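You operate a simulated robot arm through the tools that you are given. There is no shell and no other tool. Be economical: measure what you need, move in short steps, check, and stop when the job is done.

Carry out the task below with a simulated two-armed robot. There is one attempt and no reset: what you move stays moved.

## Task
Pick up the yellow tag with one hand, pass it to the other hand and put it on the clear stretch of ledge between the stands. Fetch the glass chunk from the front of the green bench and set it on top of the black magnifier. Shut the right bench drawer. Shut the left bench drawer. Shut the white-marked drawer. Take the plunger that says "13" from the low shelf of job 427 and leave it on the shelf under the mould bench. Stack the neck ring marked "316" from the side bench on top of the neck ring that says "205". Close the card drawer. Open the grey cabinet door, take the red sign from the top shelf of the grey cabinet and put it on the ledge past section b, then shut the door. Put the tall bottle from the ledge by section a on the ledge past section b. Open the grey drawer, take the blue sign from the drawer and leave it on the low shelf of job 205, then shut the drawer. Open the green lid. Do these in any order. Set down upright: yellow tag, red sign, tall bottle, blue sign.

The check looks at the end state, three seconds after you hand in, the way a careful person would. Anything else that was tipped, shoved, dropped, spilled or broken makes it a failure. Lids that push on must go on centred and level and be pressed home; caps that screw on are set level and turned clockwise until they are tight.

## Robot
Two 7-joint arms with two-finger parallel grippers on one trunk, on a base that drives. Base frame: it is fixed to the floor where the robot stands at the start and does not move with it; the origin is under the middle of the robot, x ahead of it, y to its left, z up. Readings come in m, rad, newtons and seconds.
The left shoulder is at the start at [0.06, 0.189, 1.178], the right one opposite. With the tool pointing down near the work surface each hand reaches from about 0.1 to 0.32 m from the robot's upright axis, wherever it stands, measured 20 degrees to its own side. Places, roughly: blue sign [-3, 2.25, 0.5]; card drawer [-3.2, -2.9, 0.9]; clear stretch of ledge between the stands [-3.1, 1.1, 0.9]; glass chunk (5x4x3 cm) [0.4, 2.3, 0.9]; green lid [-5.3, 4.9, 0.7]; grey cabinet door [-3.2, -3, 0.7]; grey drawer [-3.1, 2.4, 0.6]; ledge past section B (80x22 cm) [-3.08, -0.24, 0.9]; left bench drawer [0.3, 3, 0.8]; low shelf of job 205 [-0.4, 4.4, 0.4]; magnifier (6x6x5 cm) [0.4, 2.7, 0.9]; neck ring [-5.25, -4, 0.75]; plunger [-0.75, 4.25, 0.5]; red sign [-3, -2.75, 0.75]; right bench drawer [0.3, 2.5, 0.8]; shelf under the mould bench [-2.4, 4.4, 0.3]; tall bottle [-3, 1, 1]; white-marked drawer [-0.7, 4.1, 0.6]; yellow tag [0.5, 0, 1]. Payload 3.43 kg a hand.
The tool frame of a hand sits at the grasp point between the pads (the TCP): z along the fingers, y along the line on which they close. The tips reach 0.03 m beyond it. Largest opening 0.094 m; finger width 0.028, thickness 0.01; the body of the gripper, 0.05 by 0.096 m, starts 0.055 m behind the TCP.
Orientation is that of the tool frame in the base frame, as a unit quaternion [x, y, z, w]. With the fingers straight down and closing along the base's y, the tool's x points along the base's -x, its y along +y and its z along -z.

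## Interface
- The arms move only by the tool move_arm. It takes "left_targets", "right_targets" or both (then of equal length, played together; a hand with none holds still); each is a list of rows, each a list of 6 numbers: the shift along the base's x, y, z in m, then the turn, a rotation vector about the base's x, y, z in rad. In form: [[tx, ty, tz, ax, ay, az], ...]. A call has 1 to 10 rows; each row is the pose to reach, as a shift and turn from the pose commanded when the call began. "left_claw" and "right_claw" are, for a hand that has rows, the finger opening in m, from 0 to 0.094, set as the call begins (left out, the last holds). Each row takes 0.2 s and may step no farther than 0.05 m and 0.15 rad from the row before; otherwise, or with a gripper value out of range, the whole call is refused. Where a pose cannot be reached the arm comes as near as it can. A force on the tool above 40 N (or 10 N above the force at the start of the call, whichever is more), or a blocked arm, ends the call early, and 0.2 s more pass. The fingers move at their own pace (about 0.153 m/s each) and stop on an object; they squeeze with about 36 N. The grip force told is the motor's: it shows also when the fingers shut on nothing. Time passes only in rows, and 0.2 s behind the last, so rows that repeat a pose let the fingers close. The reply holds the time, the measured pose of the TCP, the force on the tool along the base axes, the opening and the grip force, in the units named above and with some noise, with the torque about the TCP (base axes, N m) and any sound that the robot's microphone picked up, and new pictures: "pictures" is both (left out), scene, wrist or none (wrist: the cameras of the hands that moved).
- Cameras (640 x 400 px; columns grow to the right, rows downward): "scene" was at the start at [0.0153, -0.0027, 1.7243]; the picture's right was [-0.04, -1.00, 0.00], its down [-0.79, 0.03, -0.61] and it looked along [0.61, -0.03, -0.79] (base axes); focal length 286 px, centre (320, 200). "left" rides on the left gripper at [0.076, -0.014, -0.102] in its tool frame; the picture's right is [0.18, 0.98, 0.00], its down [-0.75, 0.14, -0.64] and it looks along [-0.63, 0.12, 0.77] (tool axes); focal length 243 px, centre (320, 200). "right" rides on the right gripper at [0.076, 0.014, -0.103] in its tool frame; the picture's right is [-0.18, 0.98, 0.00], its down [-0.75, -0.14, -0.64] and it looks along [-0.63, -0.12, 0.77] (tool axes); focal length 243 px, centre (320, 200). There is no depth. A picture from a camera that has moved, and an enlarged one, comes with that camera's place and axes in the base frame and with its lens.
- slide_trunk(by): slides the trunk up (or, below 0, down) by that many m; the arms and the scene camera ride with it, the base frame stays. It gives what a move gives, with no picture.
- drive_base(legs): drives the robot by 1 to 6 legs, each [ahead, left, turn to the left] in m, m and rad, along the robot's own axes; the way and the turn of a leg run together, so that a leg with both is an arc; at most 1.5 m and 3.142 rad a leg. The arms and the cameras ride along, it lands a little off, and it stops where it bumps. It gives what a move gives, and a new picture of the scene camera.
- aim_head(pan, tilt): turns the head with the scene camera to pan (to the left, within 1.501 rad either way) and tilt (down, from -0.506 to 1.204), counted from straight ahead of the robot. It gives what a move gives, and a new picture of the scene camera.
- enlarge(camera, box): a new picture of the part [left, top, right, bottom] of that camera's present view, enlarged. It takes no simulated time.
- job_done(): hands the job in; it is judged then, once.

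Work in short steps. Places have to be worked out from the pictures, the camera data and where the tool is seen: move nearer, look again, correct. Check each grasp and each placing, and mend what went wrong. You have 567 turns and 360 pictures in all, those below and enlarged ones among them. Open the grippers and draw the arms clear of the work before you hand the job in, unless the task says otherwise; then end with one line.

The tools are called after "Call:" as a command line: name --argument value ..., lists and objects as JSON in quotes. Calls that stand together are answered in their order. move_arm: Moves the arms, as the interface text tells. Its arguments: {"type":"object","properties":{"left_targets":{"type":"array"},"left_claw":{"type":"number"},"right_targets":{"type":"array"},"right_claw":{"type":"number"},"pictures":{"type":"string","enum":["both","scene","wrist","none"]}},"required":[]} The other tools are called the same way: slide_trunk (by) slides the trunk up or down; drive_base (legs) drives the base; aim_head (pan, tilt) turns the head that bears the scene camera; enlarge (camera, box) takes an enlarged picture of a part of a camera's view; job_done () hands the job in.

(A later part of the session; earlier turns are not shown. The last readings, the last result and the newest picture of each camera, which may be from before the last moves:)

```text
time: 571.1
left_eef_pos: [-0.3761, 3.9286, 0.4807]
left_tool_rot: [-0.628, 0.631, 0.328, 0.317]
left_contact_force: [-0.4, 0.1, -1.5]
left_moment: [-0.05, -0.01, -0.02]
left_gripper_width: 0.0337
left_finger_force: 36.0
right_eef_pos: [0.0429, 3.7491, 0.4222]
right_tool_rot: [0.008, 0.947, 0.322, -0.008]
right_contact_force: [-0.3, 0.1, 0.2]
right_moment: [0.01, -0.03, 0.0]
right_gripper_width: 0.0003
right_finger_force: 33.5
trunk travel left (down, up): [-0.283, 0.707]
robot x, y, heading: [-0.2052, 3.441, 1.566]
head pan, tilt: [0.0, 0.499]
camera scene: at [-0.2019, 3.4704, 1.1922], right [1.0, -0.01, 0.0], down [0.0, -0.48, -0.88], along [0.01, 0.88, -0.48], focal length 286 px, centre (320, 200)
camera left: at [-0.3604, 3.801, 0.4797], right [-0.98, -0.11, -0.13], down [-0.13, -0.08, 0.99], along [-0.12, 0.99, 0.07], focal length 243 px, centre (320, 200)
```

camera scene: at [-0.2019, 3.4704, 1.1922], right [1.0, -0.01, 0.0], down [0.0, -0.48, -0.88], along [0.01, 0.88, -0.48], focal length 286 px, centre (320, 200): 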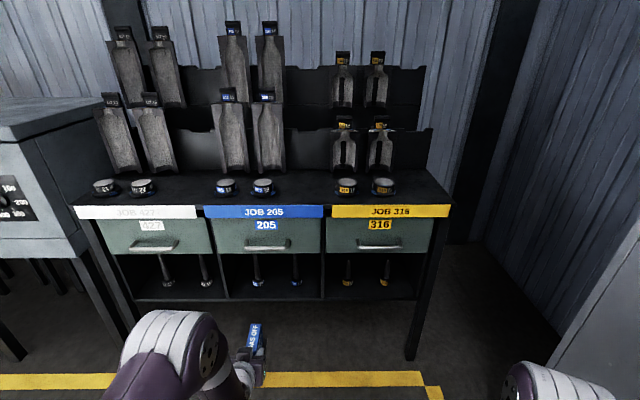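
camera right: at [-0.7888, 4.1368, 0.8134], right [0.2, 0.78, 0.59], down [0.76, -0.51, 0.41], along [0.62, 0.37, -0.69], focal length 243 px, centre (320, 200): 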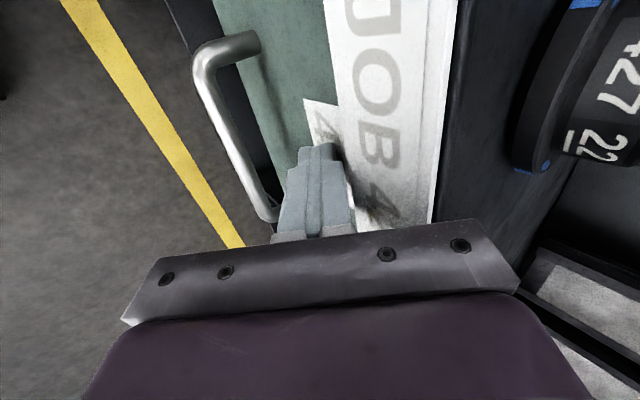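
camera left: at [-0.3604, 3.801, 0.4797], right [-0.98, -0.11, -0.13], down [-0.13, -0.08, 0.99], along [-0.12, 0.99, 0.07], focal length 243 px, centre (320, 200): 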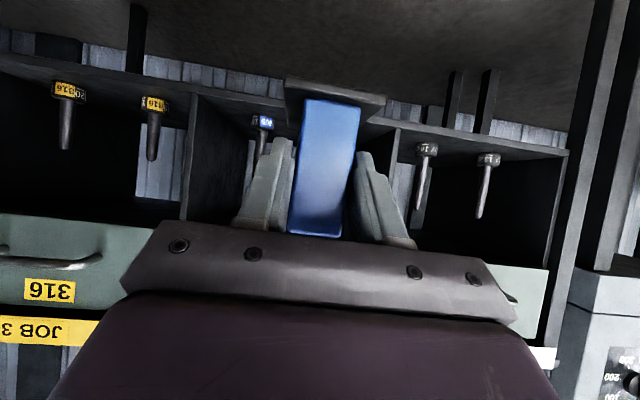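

I see the cubby with its right plunger at ≈+8 cm from my line. I drive 25 cm in and recheck.

Call:
drive_base --legs '[[0.24, -0.005, 0.005]]'

Call:
move_arm --left_targets '[[0, 0, 0, 0, 0, 0]]' --pictures "wrist"

```text
time: 572.9
left_eef_pos: [-0.3706, 4.1693, 0.4813]
left_tool_rot: [-0.629, 0.63, 0.328, 0.317]
left_contact_force: [-0.7, -0.6, -0.9]
left_moment: [-0.03, 0.0, 0.0]
left_gripper_width: 0.0338
left_finger_force: 35.8
right_eef_pos: [0.0474, 3.991, 0.4215]
right_tool_rot: [0.006, 0.947, 0.322, -0.008]
right_contact_force: [-0.3, -0.2, 1.1]
right_moment: [-0.01, 0.0, 0.03]
right_gripper_width: 0.0
right_finger_force: 32.8
trunk travel left (down, up): [-0.283, 0.707]
robot x, y, heading: [-0.1972, 3.681, 1.565]
head pan, tilt: [0.0, 0.499]
camera scene: at [-0.1952, 3.7117, 1.1921], right [1.0, -0.01, 0.0], down [0.0, -0.48, -0.88], along [0.0, 0.88, -0.48], focal length 286 px, centre (320, 200)
```

scene: 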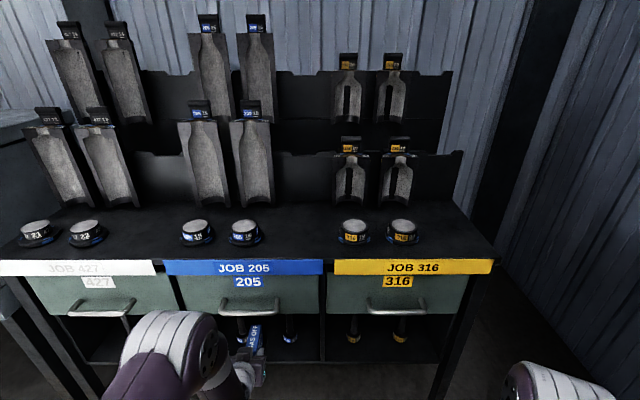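

```text
time: 573.3
left_eef_pos: [-0.3716, 4.1683, 0.4803]
left_tool_rot: [-0.629, 0.63, 0.328, 0.317]
left_contact_force: [0.0, 0.0, -1.7]
left_moment: [-0.09, -0.01, 0.03]
left_gripper_width: 0.0338
left_finger_force: 35.8
right_eef_pos: [0.0485, 3.9907, 0.4211]
right_tool_rot: [0.006, 0.947, 0.322, -0.008]
right_contact_force: [0.1, -0.5, -0.2]
right_moment: [0.0, -0.02, 0.0]
right_gripper_width: 0.0
right_finger_force: 32.8
trunk travel left (down, up): [-0.283, 0.707]
robot x, y, heading: [-0.1947, 3.6814, 1.564]
head pan, tilt: [0.0, 0.499]
camera left: at [-0.3551, 4.041, 0.4795], right [-0.98, -0.11, -0.13], down [-0.13, -0.08, 0.99], along [-0.12, 0.99, 0.07], focal length 243 px, centre (320, 200)
```

left: 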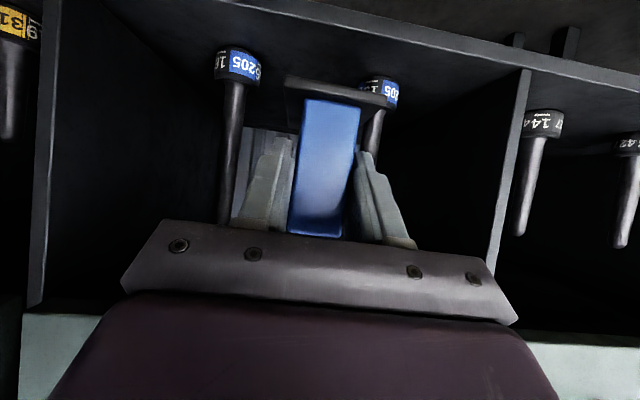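

Plungers at x≈−0.291 and −0.433, so the gap centre is x≈−0.362. I shift 9 mm right and move in with the base.

Call:
move_arm --left_targets '[[0.009, 0, 0, 0, 0, 0]]' --pictures "none"

Call:
drive_base --legs '[[0.06, 0, 0]]'

Call:
move_arm --left_targets '[[0, 0, -0.01, 0, 0, 0], [0, 0, -0.018, 0, 0, 0]]' --pictures "wrist"

```text
time: 573.7
left_eef_pos: [-0.3617, 4.1694, 0.4804]
left_tool_rot: [-0.628, 0.63, 0.328, 0.317]
left_contact_force: [-0.4, 0.0, -0.9]
left_moment: [-0.04, 0.01, 0.0]
left_gripper_width: 0.0337
left_finger_force: 35.8
right_eef_pos: [0.0474, 3.9907, 0.4222]
right_tool_rot: [0.006, 0.947, 0.322, -0.008]
right_contact_force: [0.6, -0.4, -0.2]
right_moment: [0.02, -0.01, -0.04]
right_gripper_width: 0.0
right_finger_force: 32.8
trunk travel left (down, up): [-0.283, 0.707]
robot x, y, heading: [-0.1959, 3.6801, 1.569]
head pan, tilt: [0.0, 0.499]
```

```text
time: 574.7
left_eef_pos: [-0.3619, 4.2294, 0.4793]
left_tool_rot: [-0.628, 0.63, 0.328, 0.317]
left_contact_force: [1.1, -0.4, -2.5]
left_moment: [-0.04, 0.0, 0.04]
left_gripper_width: 0.0335
left_finger_force: 36.2
right_eef_pos: [0.0467, 4.05, 0.4213]
right_tool_rot: [0.007, 0.947, 0.322, -0.009]
right_contact_force: [0.4, -0.5, 0.3]
right_moment: [-0.01, 0.0, -0.01]
right_gripper_width: 0.0
right_finger_force: 33.2
trunk travel left (down, up): [-0.283, 0.707]
robot x, y, heading: [-0.1965, 3.7421, 1.567]
head pan, tilt: [0.0, 0.499]
camera scene: at [-0.1949, 3.7719, 1.1921], right [1.0, -0.01, 0.0], down [0.0, -0.48, -0.88], along [0.0, 0.88, -0.48], focal length 286 px, centre (320, 200)
```

scene: 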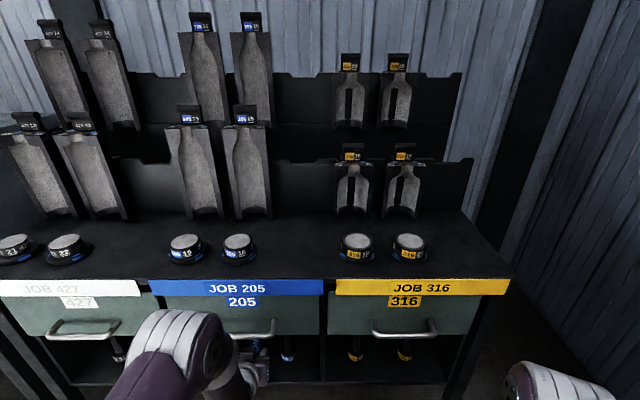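

```text
time: 575.3
left_eef_pos: [-0.3615, 4.23, 0.4632]
left_tool_rot: [-0.629, 0.63, 0.328, 0.317]
left_contact_force: [0.3, -0.7, -2.2]
left_moment: [-0.03, -0.02, -0.01]
left_gripper_width: 0.0338
left_finger_force: 35.8
right_eef_pos: [0.0485, 4.0505, 0.4223]
right_tool_rot: [0.005, 0.947, 0.323, -0.008]
right_contact_force: [0.3, -0.6, 0.4]
right_moment: [0.02, -0.01, -0.02]
right_gripper_width: 0.0002
right_finger_force: 33.4
trunk travel left (down, up): [-0.283, 0.707]
robot x, y, heading: [-0.1976, 3.741, 1.567]
head pan, tilt: [0.0, 0.499]
camera left: at [-0.3457, 4.1013, 0.4613], right [-0.98, -0.11, -0.13], down [-0.13, -0.08, 0.99], along [-0.12, 0.99, 0.07], focal length 243 px, centre (320, 200)
```

left: 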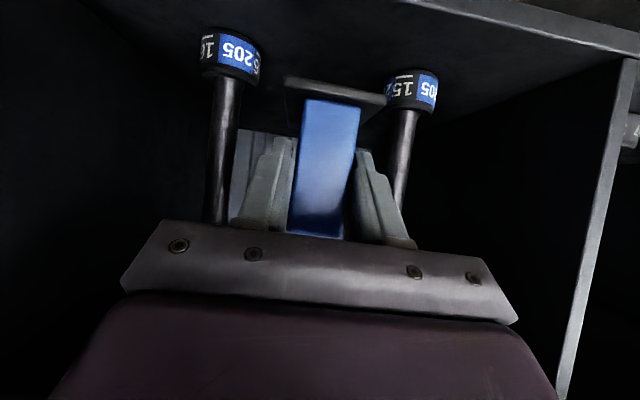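

Centred between the plungers with ~2 cm clearance each side. I lower to contact.

Call:
move_arm --left_targets '[[0, 0, -0.01, 0, 0, 0], [0, 0, -0.018, 0, 0, 0]]' --pictures "none"

Call:
move_arm --left_targets '[[0, 0, -0.004, 0, 0, 0], [0, 0, -0.007, 0, 0, 0]]' --pictures "none"

Call:
move_arm --left_targets '[[0, 0, -0.004, 0, 0, 0], [0, 0, -0.007, 0, 0, 0]]' --pictures "none"

```text
time: 575.9
left_eef_pos: [-0.3624, 4.2284, 0.4437]
left_tool_rot: [-0.629, 0.63, 0.328, 0.317]
left_contact_force: [-0.6, -0.2, -1.2]
left_moment: [-0.01, -0.01, 0.02]
left_gripper_width: 0.0339
left_finger_force: 35.5
right_eef_pos: [0.0482, 4.0505, 0.4219]
right_tool_rot: [0.006, 0.947, 0.322, -0.009]
right_contact_force: [-0.1, -0.1, -0.2]
right_moment: [0.03, -0.04, 0.04]
right_gripper_width: 0.0
right_finger_force: 32.2
trunk travel left (down, up): [-0.283, 0.707]
robot x, y, heading: [-0.194, 3.741, 1.567]
head pan, tilt: [0.0, 0.499]
```

```text
time: 576.5
left_eef_pos: [-0.3598, 4.2285, 0.4371]
left_tool_rot: [-0.628, 0.63, 0.328, 0.318]
left_contact_force: [0.5, 0.4, -1.4]
left_moment: [-0.07, 0.01, -0.02]
left_gripper_width: 0.0338
left_finger_force: 36.2
right_eef_pos: [0.0474, 4.0504, 0.4225]
right_tool_rot: [0.006, 0.947, 0.322, -0.009]
right_contact_force: [0.5, -0.8, -0.8]
right_moment: [0.02, -0.01, 0.03]
right_gripper_width: 0.0
right_finger_force: 33.2
trunk travel left (down, up): [-0.283, 0.707]
robot x, y, heading: [-0.1979, 3.7393, 1.571]
head pan, tilt: [0.0, 0.499]
```

```text
time: 577.1
left_eef_pos: [-0.3621, 4.2292, 0.4303]
left_tool_rot: [-0.629, 0.63, 0.328, 0.317]
left_contact_force: [0.3, 0.1, -1.5]
left_moment: [-0.04, -0.01, 0.01]
left_gripper_width: 0.034
left_finger_force: 36.2
right_eef_pos: [0.0478, 4.0501, 0.4214]
right_tool_rot: [0.005, 0.946, 0.323, -0.008]
right_contact_force: [-1.0, -0.1, 0.3]
right_moment: [0.0, -0.03, 0.02]
right_gripper_width: 0.0
right_finger_force: 32.8
trunk travel left (down, up): [-0.283, 0.707]
robot x, y, heading: [-0.192, 3.7408, 1.565]
head pan, tilt: [0.0, 0.499]
```

Call:
move_arm --left_targets '[[0, 0, -0.003, 0, 0, 0], [0, 0, -0.006, 0, 0, 0]]' --pictures "none"

Call:
move_arm --left_targets '[[0, 0, -0.003, 0, 0, 0], [0, 0, -0.006, 0, 0, 0]]' --pictures "wrist"

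```text
time: 577.7
left_eef_pos: [-0.3618, 4.2291, 0.4238]
left_tool_rot: [-0.628, 0.631, 0.328, 0.317]
left_contact_force: [-0.7, 0.9, -1.7]
left_moment: [-0.06, -0.01, -0.02]
left_gripper_width: 0.0335
left_finger_force: 36.2
right_eef_pos: [0.0484, 4.0514, 0.422]
right_tool_rot: [0.005, 0.946, 0.323, -0.009]
right_contact_force: [-0.3, -0.1, -0.2]
right_moment: [0.02, -0.01, -0.01]
right_gripper_width: 0.0001
right_finger_force: 33.2
trunk travel left (down, up): [-0.283, 0.707]
robot x, y, heading: [-0.1944, 3.7416, 1.57]
head pan, tilt: [0.0, 0.499]
```

```text
time: 578.3
left_eef_pos: [-0.3609, 4.2285, 0.4173]
left_tool_rot: [-0.628, 0.63, 0.328, 0.317]
left_contact_force: [0.1, -0.2, -1.0]
left_moment: [-0.03, 0.02, 0.01]
left_gripper_width: 0.0337
left_finger_force: 36.2
right_eef_pos: [0.0487, 4.0506, 0.4229]
right_tool_rot: [0.005, 0.947, 0.322, -0.009]
right_contact_force: [0.6, -0.1, -1.2]
right_moment: [0.0, -0.02, -0.01]
right_gripper_width: 0.0
right_finger_force: 33.0
trunk travel left (down, up): [-0.283, 0.707]
robot x, y, heading: [-0.1948, 3.7416, 1.563]
head pan, tilt: [0.0, 0.499]
camera left: at [-0.3457, 4.1013, 0.4169], right [-0.98, -0.11, -0.13], down [-0.13, -0.08, 0.99], along [-0.12, 0.99, 0.07], focal length 243 px, centre (320, 200)
```

left: 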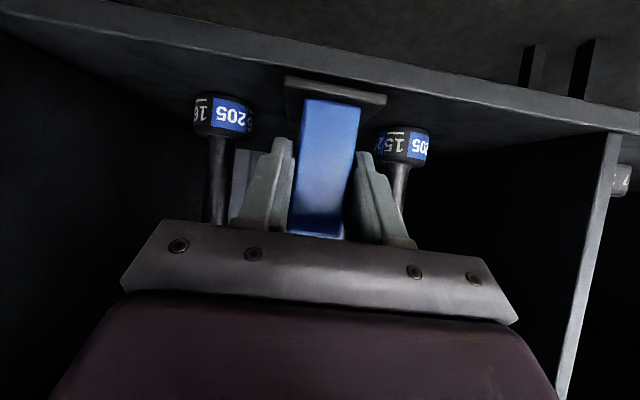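

Call:
move_arm --left_targets '[[0, 0, -0.003, 0, 0, 0], [0, 0, -0.006, 0, 0, 0]]' --pictures "none"

Call:
move_arm --left_targets '[[0, 0, -0.003, 0, 0, 0], [0, 0, -0.005, 0, 0, 0]]' --pictures "none"

```text
time: 578.9
left_eef_pos: [-0.3619, 4.2287, 0.4125]
left_tool_rot: [-0.628, 0.631, 0.327, 0.316]
left_contact_force: [0.1, -0.1, -1.6]
left_moment: [-0.03, -0.02, 0.04]
left_gripper_width: 0.0334
left_finger_force: 35.7
right_eef_pos: [0.0493, 4.0506, 0.4217]
right_tool_rot: [0.006, 0.947, 0.322, -0.008]
right_contact_force: [0.0, -0.1, 0.0]
right_moment: [0.02, -0.02, -0.03]
right_gripper_width: 0.0
right_finger_force: 32.7
trunk travel left (down, up): [-0.283, 0.707]
robot x, y, heading: [-0.1975, 3.7403, 1.565]
head pan, tilt: [0.0, 0.499]
```

```text
time: 579.5
left_eef_pos: [-0.3628, 4.2299, 0.4108]
left_tool_rot: [-0.628, 0.628, 0.331, 0.319]
left_contact_force: [-4.9, -5.1, 23.5]
left_moment: [-0.31, -0.36, -0.15]
left_gripper_width: 0.0337
left_finger_force: 35.5
right_eef_pos: [0.0474, 4.0493, 0.4232]
right_tool_rot: [0.006, 0.946, 0.323, -0.008]
right_contact_force: [-1.4, -0.2, 0.4]
right_moment: [0.01, 0.0, 0.04]
right_gripper_width: 0.0001
right_finger_force: 33.1
trunk travel left (down, up): [-0.283, 0.707]
robot x, y, heading: [-0.1971, 3.7385, 1.567]
head pan, tilt: [0.0, 0.499]
```

Contact. I ease off 3 mm, open moderately, and withdraw straight back.

Call:
move_arm --left_targets '[[0, 0, 0.003, 0, 0, 0], [0, 0, 0.003, 0, 0, 0]]' --pictures "none"

Call:
move_arm --left_targets '[[0, 0, 0, 0, 0, 0], [0, 0, 0, 0, 0, 0], [0, -0.02, 0.002, 0, 0, 0], [0, -0.05, 0.006, 0, 0, 0], [0, -0.08, 0.01, 0, 0, 0]]' --left_claw 0.055 --pictures "wrist"

```text
time: 580.1
left_eef_pos: [-0.3607, 4.2302, 0.4095]
left_tool_rot: [-0.628, 0.629, 0.329, 0.317]
left_contact_force: [0.4, 4.3, 9.3]
left_moment: [0.52, -0.26, 0.08]
left_gripper_width: 0.034
left_finger_force: 36.1
right_eef_pos: [0.0486, 4.0503, 0.4223]
right_tool_rot: [0.005, 0.946, 0.323, -0.008]
right_contact_force: [0.3, 0.7, -0.1]
right_moment: [0.01, 0.0, -0.02]
right_gripper_width: 0.0001
right_finger_force: 33.2
trunk travel left (down, up): [-0.283, 0.707]
robot x, y, heading: [-0.1976, 3.7392, 1.568]
head pan, tilt: [0.0, 0.499]
```

```text
time: 581.3
left_eef_pos: [-0.361, 4.149, 0.42]
left_tool_rot: [-0.628, 0.63, 0.329, 0.317]
left_contact_force: [0.4, 0.1, -0.2]
left_moment: [0.01, 0.02, 0.03]
left_gripper_width: 0.0551
left_finger_force: 0.1
right_eef_pos: [0.0481, 4.0503, 0.4225]
right_tool_rot: [0.006, 0.947, 0.322, -0.007]
right_contact_force: [0.2, 0.6, -0.1]
right_moment: [-0.01, -0.05, -0.03]
right_gripper_width: 0.0
right_finger_force: 32.8
trunk travel left (down, up): [-0.283, 0.707]
robot x, y, heading: [-0.1997, 3.7422, 1.566]
head pan, tilt: [0.0, 0.499]
camera left: at [-0.3454, 4.0205, 0.4189], right [-0.98, -0.11, -0.13], down [-0.13, -0.08, 0.99], along [-0.12, 0.99, 0.07], focal length 243 px, centre (320, 200)
```

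left: 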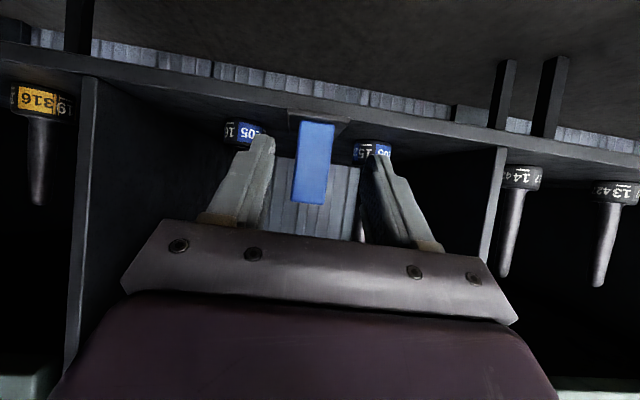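

The blue sign stands on job 205's low shelf. In the neighbouring cubby the plungers "14" and "13" are visible; "13" is the one at x≈−0.748, y≈4.285. I move over to it.

Call:
drive_base --legs '[[-0.12, 0, 0], [0, 0.385, 0.003]]'

Call:
move_arm --left_targets '[[0, 0, -0.005, 0, 0, 0], [0, 0, -0.013, 0, 0, 0]]' --left_claw 0.08 --pictures "wrist"

```text
time: 584.6
left_eef_pos: [-0.7484, 4.0295, 0.4192]
left_tool_rot: [0.631, -0.628, -0.329, -0.316]
left_contact_force: [-0.3, 0.2, 0.9]
left_moment: [0.02, 0.01, 0.0]
left_gripper_width: 0.055
left_finger_force: 0.1
right_eef_pos: [-0.3376, 3.9331, 0.4219]
right_tool_rot: [0.004, 0.946, 0.323, -0.009]
right_contact_force: [-0.5, 0.5, -0.5]
right_moment: [0.0, -0.01, 0.03]
right_gripper_width: 0.0
right_finger_force: 32.9
trunk travel left (down, up): [-0.283, 0.707]
robot x, y, heading: [-0.5787, 3.621, 1.571]
head pan, tilt: [0.0, 0.499]
camera scene: at [-0.5795, 3.6529, 1.1922], right [1.0, 0.0, 0.0], down [0.0, -0.48, -0.88], along [0.0, 0.88, -0.48], focal length 286 px, centre (320, 200)
```

scene: 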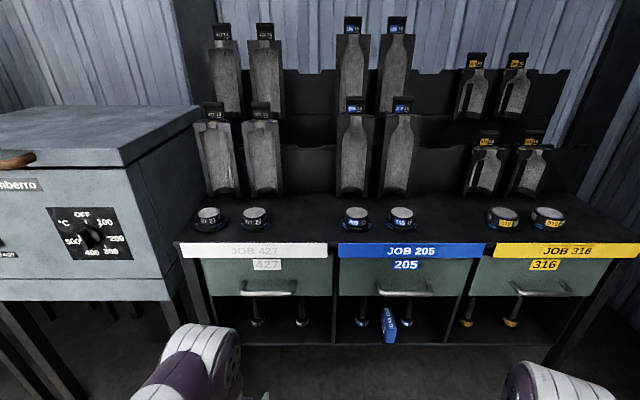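

```text
time: 585.2
left_eef_pos: [-0.748, 4.0284, 0.405]
left_tool_rot: [-0.629, 0.629, 0.328, 0.317]
left_contact_force: [0.0, -0.5, 0.3]
left_moment: [-0.02, 0.03, 0.03]
left_gripper_width: 0.08
left_finger_force: 0.0
right_eef_pos: [-0.338, 3.9336, 0.4223]
right_tool_rot: [0.004, 0.946, 0.323, -0.008]
right_contact_force: [0.6, -0.5, 0.2]
right_moment: [0.0, -0.03, 0.0]
right_gripper_width: 0.0
right_finger_force: 33.2
trunk travel left (down, up): [-0.283, 0.707]
robot x, y, heading: [-0.5811, 3.6232, 1.57]
head pan, tilt: [0.0, 0.499]
camera left: at [-0.7313, 3.9016, 0.4058], right [-0.98, -0.12, -0.13], down [-0.13, -0.08, 0.99], along [-0.13, 0.99, 0.07], focal length 243 px, centre (320, 200)
```

left: 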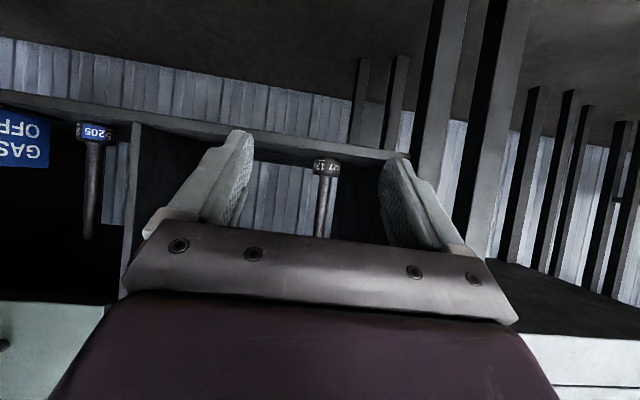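

I enlarge to verify the label.

Call:
enlarge --camera "left" --box '[270, 130, 390, 240]'

```text
3.64 times, centred on (330, 185) of left
camera zoom: at [-0.7313, 3.9016, 0.4058], right [-0.98, -0.12, -0.13], down [-0.13, -0.08, 0.99], along [-0.13, 0.99, 0.07], focal length 882 px, centre (284, 254)
```

zoom: 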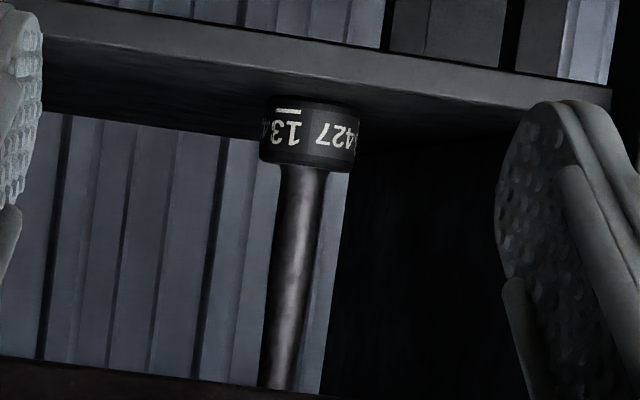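

"427 13" confirmed, at (−0.786, 4.285). I shift left 3.8 cm and drive in.

Call:
drive_base --legs '[[0, 0.038, 0], [0.18, 0, 0]]'

Call:
move_arm --left_targets '[[0, 0, 0, 0, 0, 0]]' --left_claw 0.065 --pictures "wrist"

```text
time: 587.1
left_eef_pos: [-0.7858, 4.2115, 0.4069]
left_tool_rot: [0.63, -0.629, -0.328, -0.316]
left_contact_force: [0.2, 0.6, 1.0]
left_moment: [0.02, 0.02, 0.03]
left_gripper_width: 0.0802
left_finger_force: 0.0
right_eef_pos: [-0.376, 4.1142, 0.422]
right_tool_rot: [0.004, 0.946, 0.323, -0.009]
right_contact_force: [0.3, 0.6, 0.2]
right_moment: [-0.01, 0.0, 0.03]
right_gripper_width: 0.0002
right_finger_force: 32.6
trunk travel left (down, up): [-0.283, 0.707]
robot x, y, heading: [-0.6166, 3.8016, 1.568]
head pan, tilt: [0.0, 0.499]
camera scene: at [-0.6178, 3.8346, 1.1922], right [1.0, 0.0, 0.0], down [0.0, -0.48, -0.88], along [0.0, 0.88, -0.48], focal length 286 px, centre (320, 200)
```

scene: 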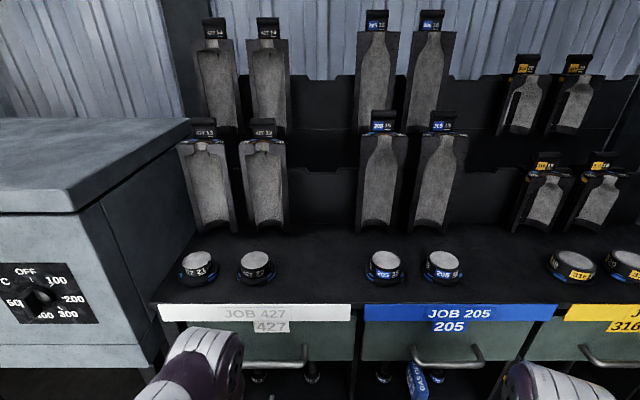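

```text
time: 587.5
left_eef_pos: [-0.7844, 4.2111, 0.4061]
left_tool_rot: [-0.629, 0.63, 0.328, 0.316]
left_contact_force: [-0.6, 0.1, 0.6]
left_moment: [-0.01, -0.02, -0.03]
left_gripper_width: 0.065
left_finger_force: 0.0
right_eef_pos: [-0.3752, 4.1138, 0.4227]
right_tool_rot: [0.004, 0.946, 0.323, -0.008]
right_contact_force: [-0.6, -0.2, -0.8]
right_moment: [-0.02, 0.0, -0.05]
right_gripper_width: 0.0001
right_finger_force: 33.1
trunk travel left (down, up): [-0.283, 0.707]
robot x, y, heading: [-0.6208, 3.8032, 1.572]
head pan, tilt: [0.0, 0.499]
camera left: at [-0.7692, 4.0834, 0.4058], right [-0.98, -0.12, -0.13], down [-0.13, -0.08, 0.99], along [-0.13, 0.99, 0.07], focal length 243 px, centre (320, 200)
```

left: 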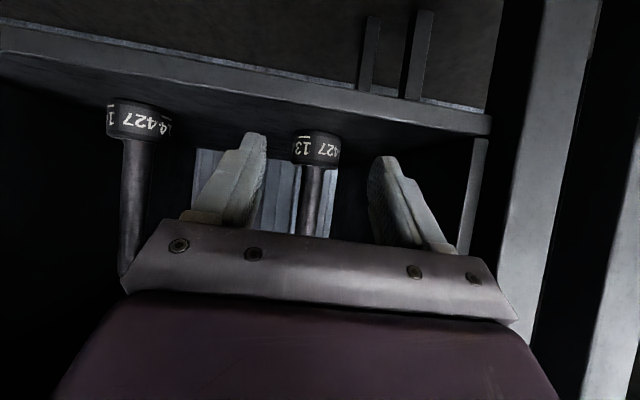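

The "13" plunger is between the fingers' lines. I advance 7 cm with the arm and close.

Call:
move_arm --left_targets '[[-0.003, 0.025, 0, 0, 0, 0], [-0.004, 0.05, 0, 0, 0, 0], [-0.004, 0.07, -0.001, 0, 0, 0]]' --pictures "wrist"

Call:
move_arm --left_targets '[[0, 0, 0, 0, 0, 0], [0, 0, 0, 0, 0, 0]]' --left_claw 0.0 --pictures "none"

```text
time: 588.3
left_eef_pos: [-0.7886, 4.2815, 0.4057]
left_tool_rot: [0.629, -0.629, -0.329, -0.316]
left_contact_force: [-0.1, 0.2, -0.8]
left_moment: [-0.02, -0.02, 0.0]
left_gripper_width: 0.0649
left_finger_force: 0.1
right_eef_pos: [-0.3747, 4.1143, 0.4217]
right_tool_rot: [0.003, 0.947, 0.322, -0.009]
right_contact_force: [-0.1, 0.0, -0.1]
right_moment: [0.0, 0.01, -0.01]
right_gripper_width: 0.0
right_finger_force: 32.8
trunk travel left (down, up): [-0.283, 0.707]
robot x, y, heading: [-0.6153, 3.7997, 1.569]
head pan, tilt: [0.0, 0.499]
camera left: at [-0.7727, 4.1538, 0.4049], right [-0.98, -0.12, -0.13], down [-0.13, -0.08, 0.99], along [-0.13, 0.99, 0.07], focal length 243 px, centre (320, 200)
```

left: 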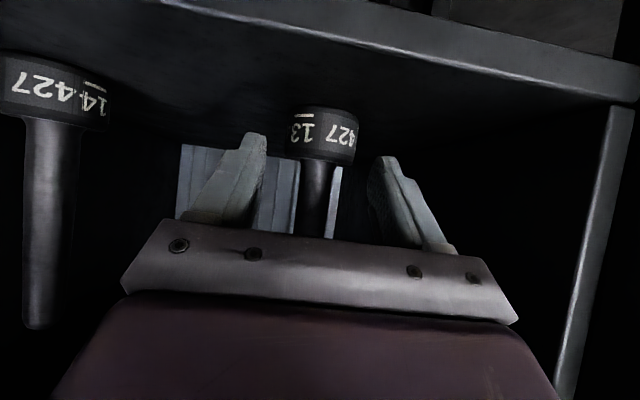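

```text
time: 588.9
left_eef_pos: [-0.7886, 4.2823, 0.4052]
left_tool_rot: [0.63, -0.629, -0.329, -0.316]
left_contact_force: [-0.8, 0.6, -0.6]
left_moment: [0.03, 0.01, -0.02]
left_gripper_width: 0.0417
left_finger_force: 35.7
right_eef_pos: [-0.376, 4.114, 0.4226]
right_tool_rot: [0.005, 0.947, 0.322, -0.008]
right_contact_force: [-0.6, 0.1, 0.0]
right_moment: [-0.02, -0.01, 0.02]
right_gripper_width: 0.0001
right_finger_force: 33.3
trunk travel left (down, up): [-0.283, 0.707]
robot x, y, heading: [-0.6172, 3.8022, 1.568]
head pan, tilt: [0.0, 0.499]
```

Gripped at its ring (42 mm). I lift 3 cm and back out, then head for the mould bench.

Call:
move_arm --left_targets '[[0, 0, 0.015, 0, 0, 0], [0, 0, 0.03, 0, 0, 0]]' --pictures "none"

Call:
drive_base --legs '[[-0.33, 0, 0], [0, 1.4, 0], [0, 0.17, 0]]'

Call:
move_arm --left_targets '[[0, 0, 0, 0, 0, 0]]' --pictures "wrist"

```text
time: 589.5
left_eef_pos: [-0.789, 4.2809, 0.4369]
left_tool_rot: [0.629, -0.629, -0.328, -0.316]
left_contact_force: [-0.8, 0.4, -3.1]
left_moment: [-0.11, 0.0, 0.02]
left_gripper_width: 0.0415
left_finger_force: 36.4
right_eef_pos: [-0.3759, 4.1143, 0.4221]
right_tool_rot: [0.004, 0.946, 0.323, -0.009]
right_contact_force: [-0.4, 0.3, -0.1]
right_moment: [0.04, -0.01, 0.01]
right_gripper_width: 0.0
right_finger_force: 33.0
trunk travel left (down, up): [-0.283, 0.707]
robot x, y, heading: [-0.6176, 3.8004, 1.561]
head pan, tilt: [0.0, 0.499]
```

```text
time: 599.4
left_eef_pos: [-2.3585, 3.9676, 0.4351]
left_tool_rot: [-0.626, 0.632, 0.327, 0.318]
left_contact_force: [-0.2, -0.1, -3.9]
left_moment: [-0.11, 0.04, -0.01]
left_gripper_width: 0.0411
left_finger_force: 36.1
right_eef_pos: [-1.9477, 3.7965, 0.4215]
right_tool_rot: [0.011, 0.947, 0.322, -0.007]
right_contact_force: [0.6, -0.4, 0.5]
right_moment: [0.04, 0.02, 0.01]
right_gripper_width: 0.0
right_finger_force: 32.6
trunk travel left (down, up): [-0.283, 0.707]
robot x, y, heading: [-2.1953, 3.4868, 1.557]
head pan, tilt: [0.0, 0.499]
camera scene: at [-2.1931, 3.5194, 1.1922], right [1.0, -0.01, 0.0], down [-0.01, -0.48, -0.88], along [0.01, 0.88, -0.48], focal length 286 px, centre (320, 200)
```

scene: 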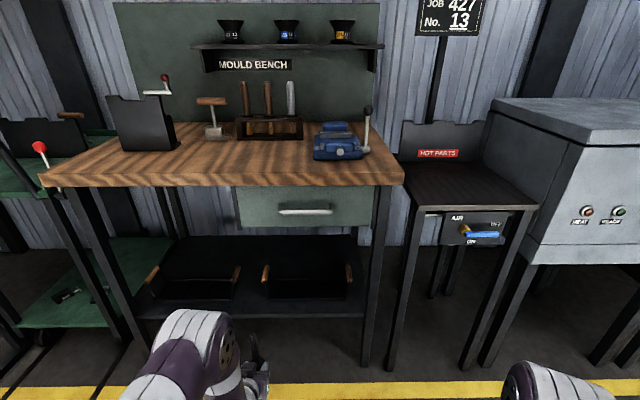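

```text
time: 599.8
left_eef_pos: [-2.3577, 3.9683, 0.4346]
left_tool_rot: [-0.626, 0.633, 0.326, 0.317]
left_contact_force: [0.1, 0.4, -3.1]
left_moment: [-0.1, 0.0, -0.01]
left_gripper_width: 0.0412
left_finger_force: 36.1
right_eef_pos: [-1.9477, 3.7954, 0.4222]
right_tool_rot: [0.01, 0.946, 0.323, -0.007]
right_contact_force: [-0.2, 0.0, 0.4]
right_moment: [0.02, 0.01, 0.02]
right_gripper_width: 0.0001
right_finger_force: 32.7
trunk travel left (down, up): [-0.283, 0.707]
robot x, y, heading: [-2.1956, 3.4876, 1.556]
head pan, tilt: [0.0, 0.499]
camera left: at [-2.344, 3.8399, 0.4349], right [-0.99, -0.1, -0.13], down [-0.13, -0.08, 0.99], along [-0.11, 0.99, 0.06], focal length 243 px, centre (320, 200)
```

left: 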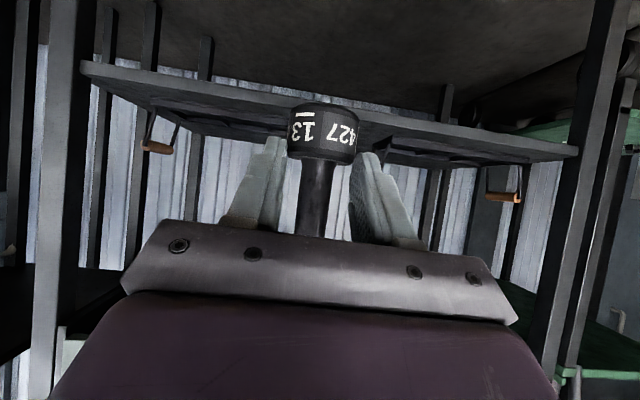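

The mould-bench shelf (z≈0.305, front edge y≈4.255) has two trays set back at y≈4.33; I'll stand the plunger on the clear front strip before the gap between them (x≈−2.455). I lower the trunk 5 cm and drive in.

Call:
slide_trunk --by -0.05

Call:
drive_base --legs '[[0, 0.1, 0.014], [0.24, 0, 0]]'

Call:
move_arm --left_targets '[[0, 0, 0, 0, 0, 0]]' --pictures "wrist"

```text
time: 600.7
left_eef_pos: [-2.3592, 3.9679, 0.3853]
left_tool_rot: [-0.626, 0.633, 0.326, 0.318]
left_contact_force: [-1.4, 0.2, -3.8]
left_moment: [-0.1, 0.0, -0.02]
left_gripper_width: 0.0412
left_finger_force: 36.4
right_eef_pos: [-1.9468, 3.7969, 0.3728]
right_tool_rot: [0.011, 0.947, 0.322, -0.007]
right_contact_force: [0.7, 0.3, 0.4]
right_moment: [0.0, 0.01, 0.01]
right_gripper_width: 0.0
right_finger_force: 33.1
trunk travel left (down, up): [-0.233, 0.757]
robot x, y, heading: [-2.1933, 3.4917, 1.558]
head pan, tilt: [0.0, 0.499]
```

```text
time: 603.2
left_eef_pos: [-2.4641, 4.2075, 0.3859]
left_tool_rot: [-0.629, 0.63, 0.328, 0.316]
left_contact_force: [0.2, -0.1, -3.8]
left_moment: [-0.09, 0.0, 0.0]
left_gripper_width: 0.041
left_finger_force: 36.4
right_eef_pos: [-2.0511, 4.0414, 0.3709]
right_tool_rot: [0.004, 0.946, 0.323, -0.009]
right_contact_force: [-0.9, -0.1, 0.6]
right_moment: [-0.01, -0.02, -0.02]
right_gripper_width: 0.0
right_finger_force: 32.9
trunk travel left (down, up): [-0.233, 0.757]
robot x, y, heading: [-2.2952, 3.7274, 1.571]
head pan, tilt: [0.0, 0.499]
camera scene: at [-2.2934, 3.761, 1.1421], right [1.0, 0.0, 0.0], down [0.0, -0.48, -0.88], along [0.0, 0.88, -0.48], focal length 286 px, centre (320, 200)
```

scene: 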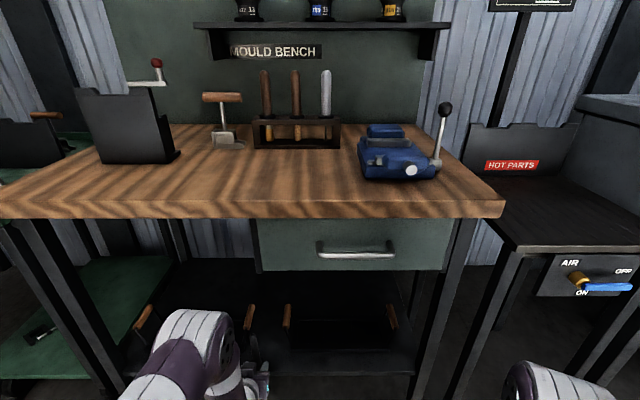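

```text
time: 603.6
left_eef_pos: [-2.4635, 4.2073, 0.3853]
left_tool_rot: [-0.629, 0.63, 0.328, 0.316]
left_contact_force: [0.3, -0.3, -2.9]
left_moment: [-0.11, 0.02, -0.01]
left_gripper_width: 0.0407
left_finger_force: 36.2
right_eef_pos: [-2.0514, 4.0405, 0.3717]
right_tool_rot: [0.005, 0.946, 0.323, -0.009]
right_contact_force: [-0.4, 0.1, 0.3]
right_moment: [0.0, -0.01, -0.02]
right_gripper_width: 0.0
right_finger_force: 32.5
trunk travel left (down, up): [-0.233, 0.757]
robot x, y, heading: [-2.2944, 3.7327, 1.566]
head pan, tilt: [0.0, 0.499]
camera left: at [-2.448, 4.0798, 0.3848], right [-0.98, -0.12, -0.13], down [-0.13, -0.08, 0.99], along [-0.12, 0.99, 0.06], focal length 243 px, centre (320, 200)
```

left: 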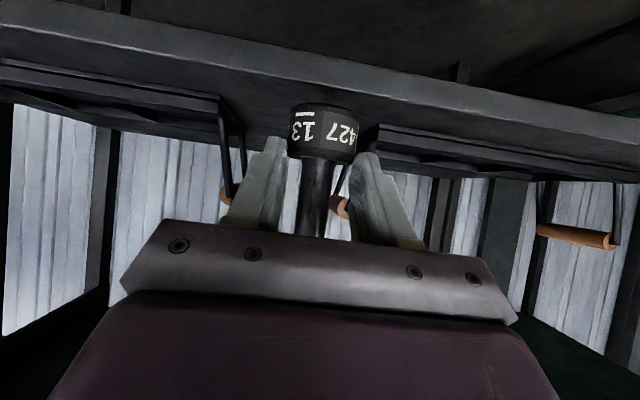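

I move in another 8 cm.

Call:
drive_base --legs '[[0.055, 0, 0]]'

Call:
move_arm --left_targets '[[0.004, 0.015, 0, 0, 0, 0], [0.004, 0.03, -0.01, 0, 0, 0], [0.004, 0.03, -0.02, 0, 0, 0]]' --pictures "wrist"

```text
time: 604.6
left_eef_pos: [-2.4646, 4.2616, 0.3858]
left_tool_rot: [-0.629, 0.63, 0.328, 0.316]
left_contact_force: [-0.3, -0.8, -3.1]
left_moment: [-0.07, -0.02, 0.02]
left_gripper_width: 0.0407
left_finger_force: 35.5
right_eef_pos: [-2.0494, 4.0955, 0.3732]
right_tool_rot: [0.004, 0.947, 0.322, -0.009]
right_contact_force: [0.0, -1.0, -0.2]
right_moment: [-0.02, 0.03, 0.02]
right_gripper_width: 0.0
right_finger_force: 33.0
trunk travel left (down, up): [-0.233, 0.757]
robot x, y, heading: [-2.292, 3.785, 1.566]
head pan, tilt: [0.0, 0.499]
camera scene: at [-2.2932, 3.8157, 1.1421], right [1.0, 0.0, 0.0], down [0.0, -0.48, -0.88], along [0.0, 0.88, -0.48], focal length 286 px, centre (320, 200)
```

scene: 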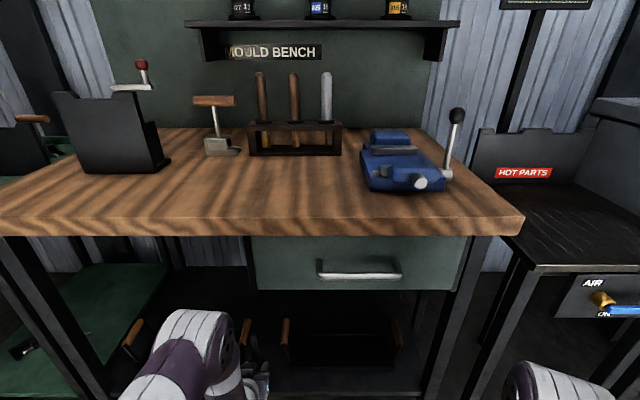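

```text
time: 605.4
left_eef_pos: [-2.4599, 4.2931, 0.3662]
left_tool_rot: [0.629, -0.629, -0.329, -0.318]
left_contact_force: [-0.8, -0.7, 4.9]
left_moment: [-0.03, 0.14, 0.05]
left_gripper_width: 0.0407
left_finger_force: 35.9
right_eef_pos: [-2.0496, 4.0944, 0.3726]
right_tool_rot: [0.004, 0.946, 0.323, -0.009]
right_contact_force: [-0.1, 0.2, 0.5]
right_moment: [0.01, 0.02, 0.06]
right_gripper_width: 0.0002
right_finger_force: 33.3
trunk travel left (down, up): [-0.233, 0.757]
robot x, y, heading: [-2.2936, 3.783, 1.564]
head pan, tilt: [0.0, 0.499]
camera left: at [-2.4439, 4.1658, 0.3657], right [-0.98, -0.11, -0.13], down [-0.13, -0.09, 0.99], along [-0.12, 0.99, 0.07], focal length 243 px, centre (320, 200)
```

left: 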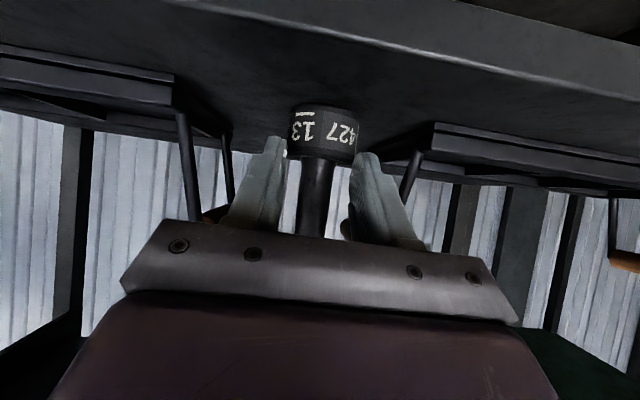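

It is over the shelf and touching lightly. I settle it 2 mm more and release, then withdraw.

Call:
move_arm --left_targets '[[0, 0, -0.002, 0, 0, 0], [0, 0, -0.002, 0, 0, 0]]' --pictures "none"

Call:
move_arm --left_targets '[[0, 0, 0, 0, 0, 0], [0, 0, 0, 0, 0, 0], [0, -0.025, 0.002, 0, 0, 0], [0, -0.055, 0.005, 0, 0, 0], [0, -0.09, 0.01, 0, 0, 0]]' --left_claw 0.065 --pictures "wrist"

```text
time: 606.0
left_eef_pos: [-2.4612, 4.2937, 0.3672]
left_tool_rot: [0.628, -0.628, -0.331, -0.319]
left_contact_force: [-1.8, -4.4, 23.9]
left_moment: [-0.01, 0.16, 0.06]
left_gripper_width: 0.0405
left_finger_force: 36.4
right_eef_pos: [-2.0504, 4.0948, 0.3731]
right_tool_rot: [0.004, 0.946, 0.325, -0.009]
right_contact_force: [-0.2, 0.0, 0.7]
right_moment: [0.01, 0.01, 0.04]
right_gripper_width: 0.0002
right_finger_force: 33.3
trunk travel left (down, up): [-0.233, 0.757]
robot x, y, heading: [-2.2956, 3.7828, 1.563]
head pan, tilt: [0.0, 0.499]
```

```text
time: 607.2
left_eef_pos: [-2.4595, 4.2017, 0.373]
left_tool_rot: [-0.629, 0.63, 0.329, 0.316]
left_contact_force: [-0.3, -0.6, -0.7]
left_moment: [0.02, 0.0, 0.01]
left_gripper_width: 0.065
left_finger_force: 0.1
right_eef_pos: [-2.0492, 4.0954, 0.3716]
right_tool_rot: [0.005, 0.947, 0.322, -0.009]
right_contact_force: [0.4, -0.7, -0.2]
right_moment: [-0.04, -0.06, -0.03]
right_gripper_width: 0.0
right_finger_force: 32.9
trunk travel left (down, up): [-0.233, 0.757]
robot x, y, heading: [-2.2963, 3.7849, 1.565]
head pan, tilt: [0.0, 0.499]
camera left: at [-2.4429, 4.0744, 0.3729], right [-0.98, -0.11, -0.13], down [-0.13, -0.08, 0.99], along [-0.12, 0.99, 0.07], focal length 243 px, centre (320, 200)
```

left: 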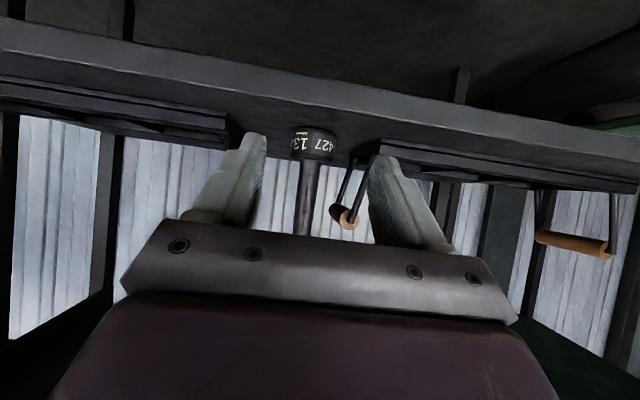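

The plunger stands on the mould-bench shelf. Last area: the green bench at x≈0.3. I raise the trunk and drive there.

Call:
drive_base --legs '[[-0.3, 0, 0], [0, -1.4, 0], [0, -0.42, 0]]'

Call:
slide_trunk --by 0.4

Call:
slide_trunk --by 0.2

Call:
drive_base --legs '[[-0.75, 0, 0], [0, 0, -1.57]]'

```text
time: 618.0
left_eef_pos: [-0.6327, 3.8863, 0.3732]
left_tool_rot: [-0.627, 0.632, 0.327, 0.317]
left_contact_force: [0.0, 0.4, 0.9]
left_moment: [-0.03, 0.03, 0.04]
left_gripper_width: 0.0653
left_finger_force: 0.0
right_eef_pos: [-0.2253, 3.7775, 0.371]
right_tool_rot: [0.009, 0.947, 0.322, -0.007]
right_contact_force: [0.8, -0.1, -0.7]
right_moment: [0.0, -0.01, 0.01]
right_gripper_width: 0.0001
right_finger_force: 33.1
trunk travel left (down, up): [-0.233, 0.757]
robot x, y, heading: [-0.4698, 3.4678, 1.557]
head pan, tilt: [0.0, 0.499]
camera scene: at [-0.4691, 3.4986, 1.1422], right [1.0, -0.01, 0.0], down [0.0, -0.48, -0.88], along [0.01, 0.88, -0.48], focal length 286 px, centre (320, 200)
```

scene: 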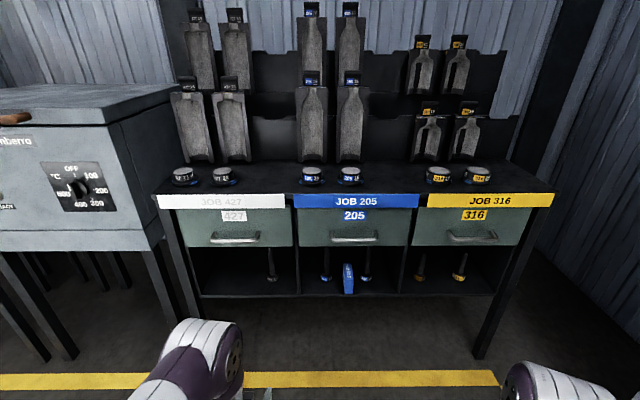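

```text
time: 621.8
left_eef_pos: [-0.634, 3.8874, 0.7733]
left_tool_rot: [-0.627, 0.631, 0.328, 0.317]
left_contact_force: [0.6, -0.7, -0.7]
left_moment: [-0.01, -0.01, 0.01]
left_gripper_width: 0.0648
left_finger_force: 0.0
right_eef_pos: [-0.2245, 3.7768, 0.7723]
right_tool_rot: [0.007, 0.947, 0.322, -0.008]
right_contact_force: [-1.0, 0.4, -0.1]
right_moment: [-0.02, -0.04, -0.01]
right_gripper_width: 0.0
right_finger_force: 32.5
trunk travel left (down, up): [-0.633, 0.357]
robot x, y, heading: [-0.4714, 3.4667, 1.56]
head pan, tilt: [0.0, 0.499]
```

```text
time: 624.0
left_eef_pos: [-0.6324, 3.8871, 0.9738]
left_tool_rot: [-0.627, 0.632, 0.327, 0.318]
left_contact_force: [0.6, -0.3, -0.6]
left_moment: [0.02, 0.02, -0.02]
left_gripper_width: 0.0648
left_finger_force: 0.0
right_eef_pos: [-0.2242, 3.7764, 0.9711]
right_tool_rot: [0.008, 0.947, 0.322, -0.007]
right_contact_force: [0.8, -0.2, -0.5]
right_moment: [-0.01, 0.0, -0.04]
right_gripper_width: 0.0
right_finger_force: 33.3
trunk travel left (down, up): [-0.833, 0.157]
robot x, y, heading: [-0.4691, 3.4667, 1.562]
head pan, tilt: [0.0, 0.499]
```

```text
time: 631.9
left_eef_pos: [-0.0561, 2.8782, 0.9733]
left_tool_rot: [0.003, 0.89, 0.007, 0.456]
left_contact_force: [-0.8, -0.2, 0.5]
left_moment: [0.04, 0.01, 0.0]
left_gripper_width: 0.065
left_finger_force: 0.0
right_eef_pos: [-0.1667, 2.4712, 0.9714]
right_tool_rot: [0.675, 0.663, 0.234, 0.223]
right_contact_force: [-0.3, 0.1, 0.4]
right_moment: [0.02, -0.02, -0.01]
right_gripper_width: 0.0001
right_finger_force: 33.1
trunk travel left (down, up): [-0.833, 0.157]
robot x, y, heading: [-0.4736, 2.7165, -0.005]
head pan, tilt: [0.0, 0.499]
camera scene: at [-0.4446, 2.7156, 1.7422], right [-0.01, -1.0, 0.0], down [-0.48, 0.01, -0.88], along [0.88, -0.01, -0.48], focal length 286 px, centre (320, 200)
```

scene: 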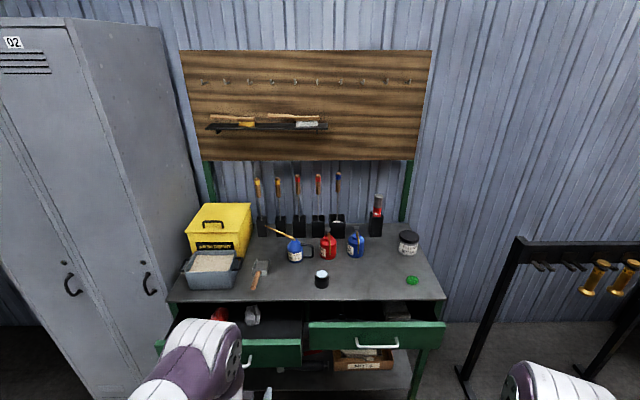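

I see both open drawers, the black magnifier (322, 279) and a green glass chunk (411, 280). I enlarge.

Call:
enlarge --camera "scene" --box '[150, 210, 460, 390]'

```text
2.06 times, centred on (305, 300) of scene
camera zoom: at [-0.4446, 2.7156, 1.7422], right [-0.01, -1.0, 0.0], down [-0.48, 0.01, -0.88], along [0.88, -0.01, -0.48], focal length 591 px, centre (351, -6)
```

zoom: 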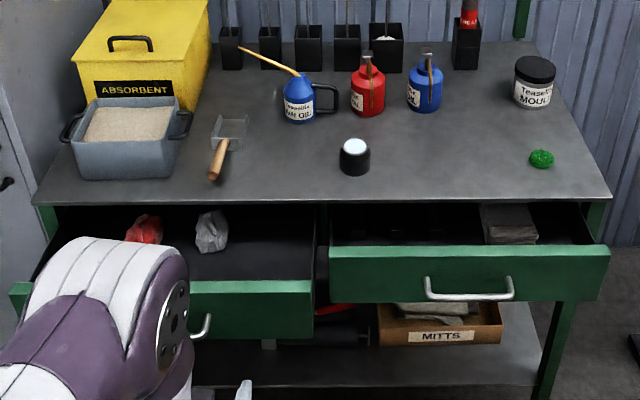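

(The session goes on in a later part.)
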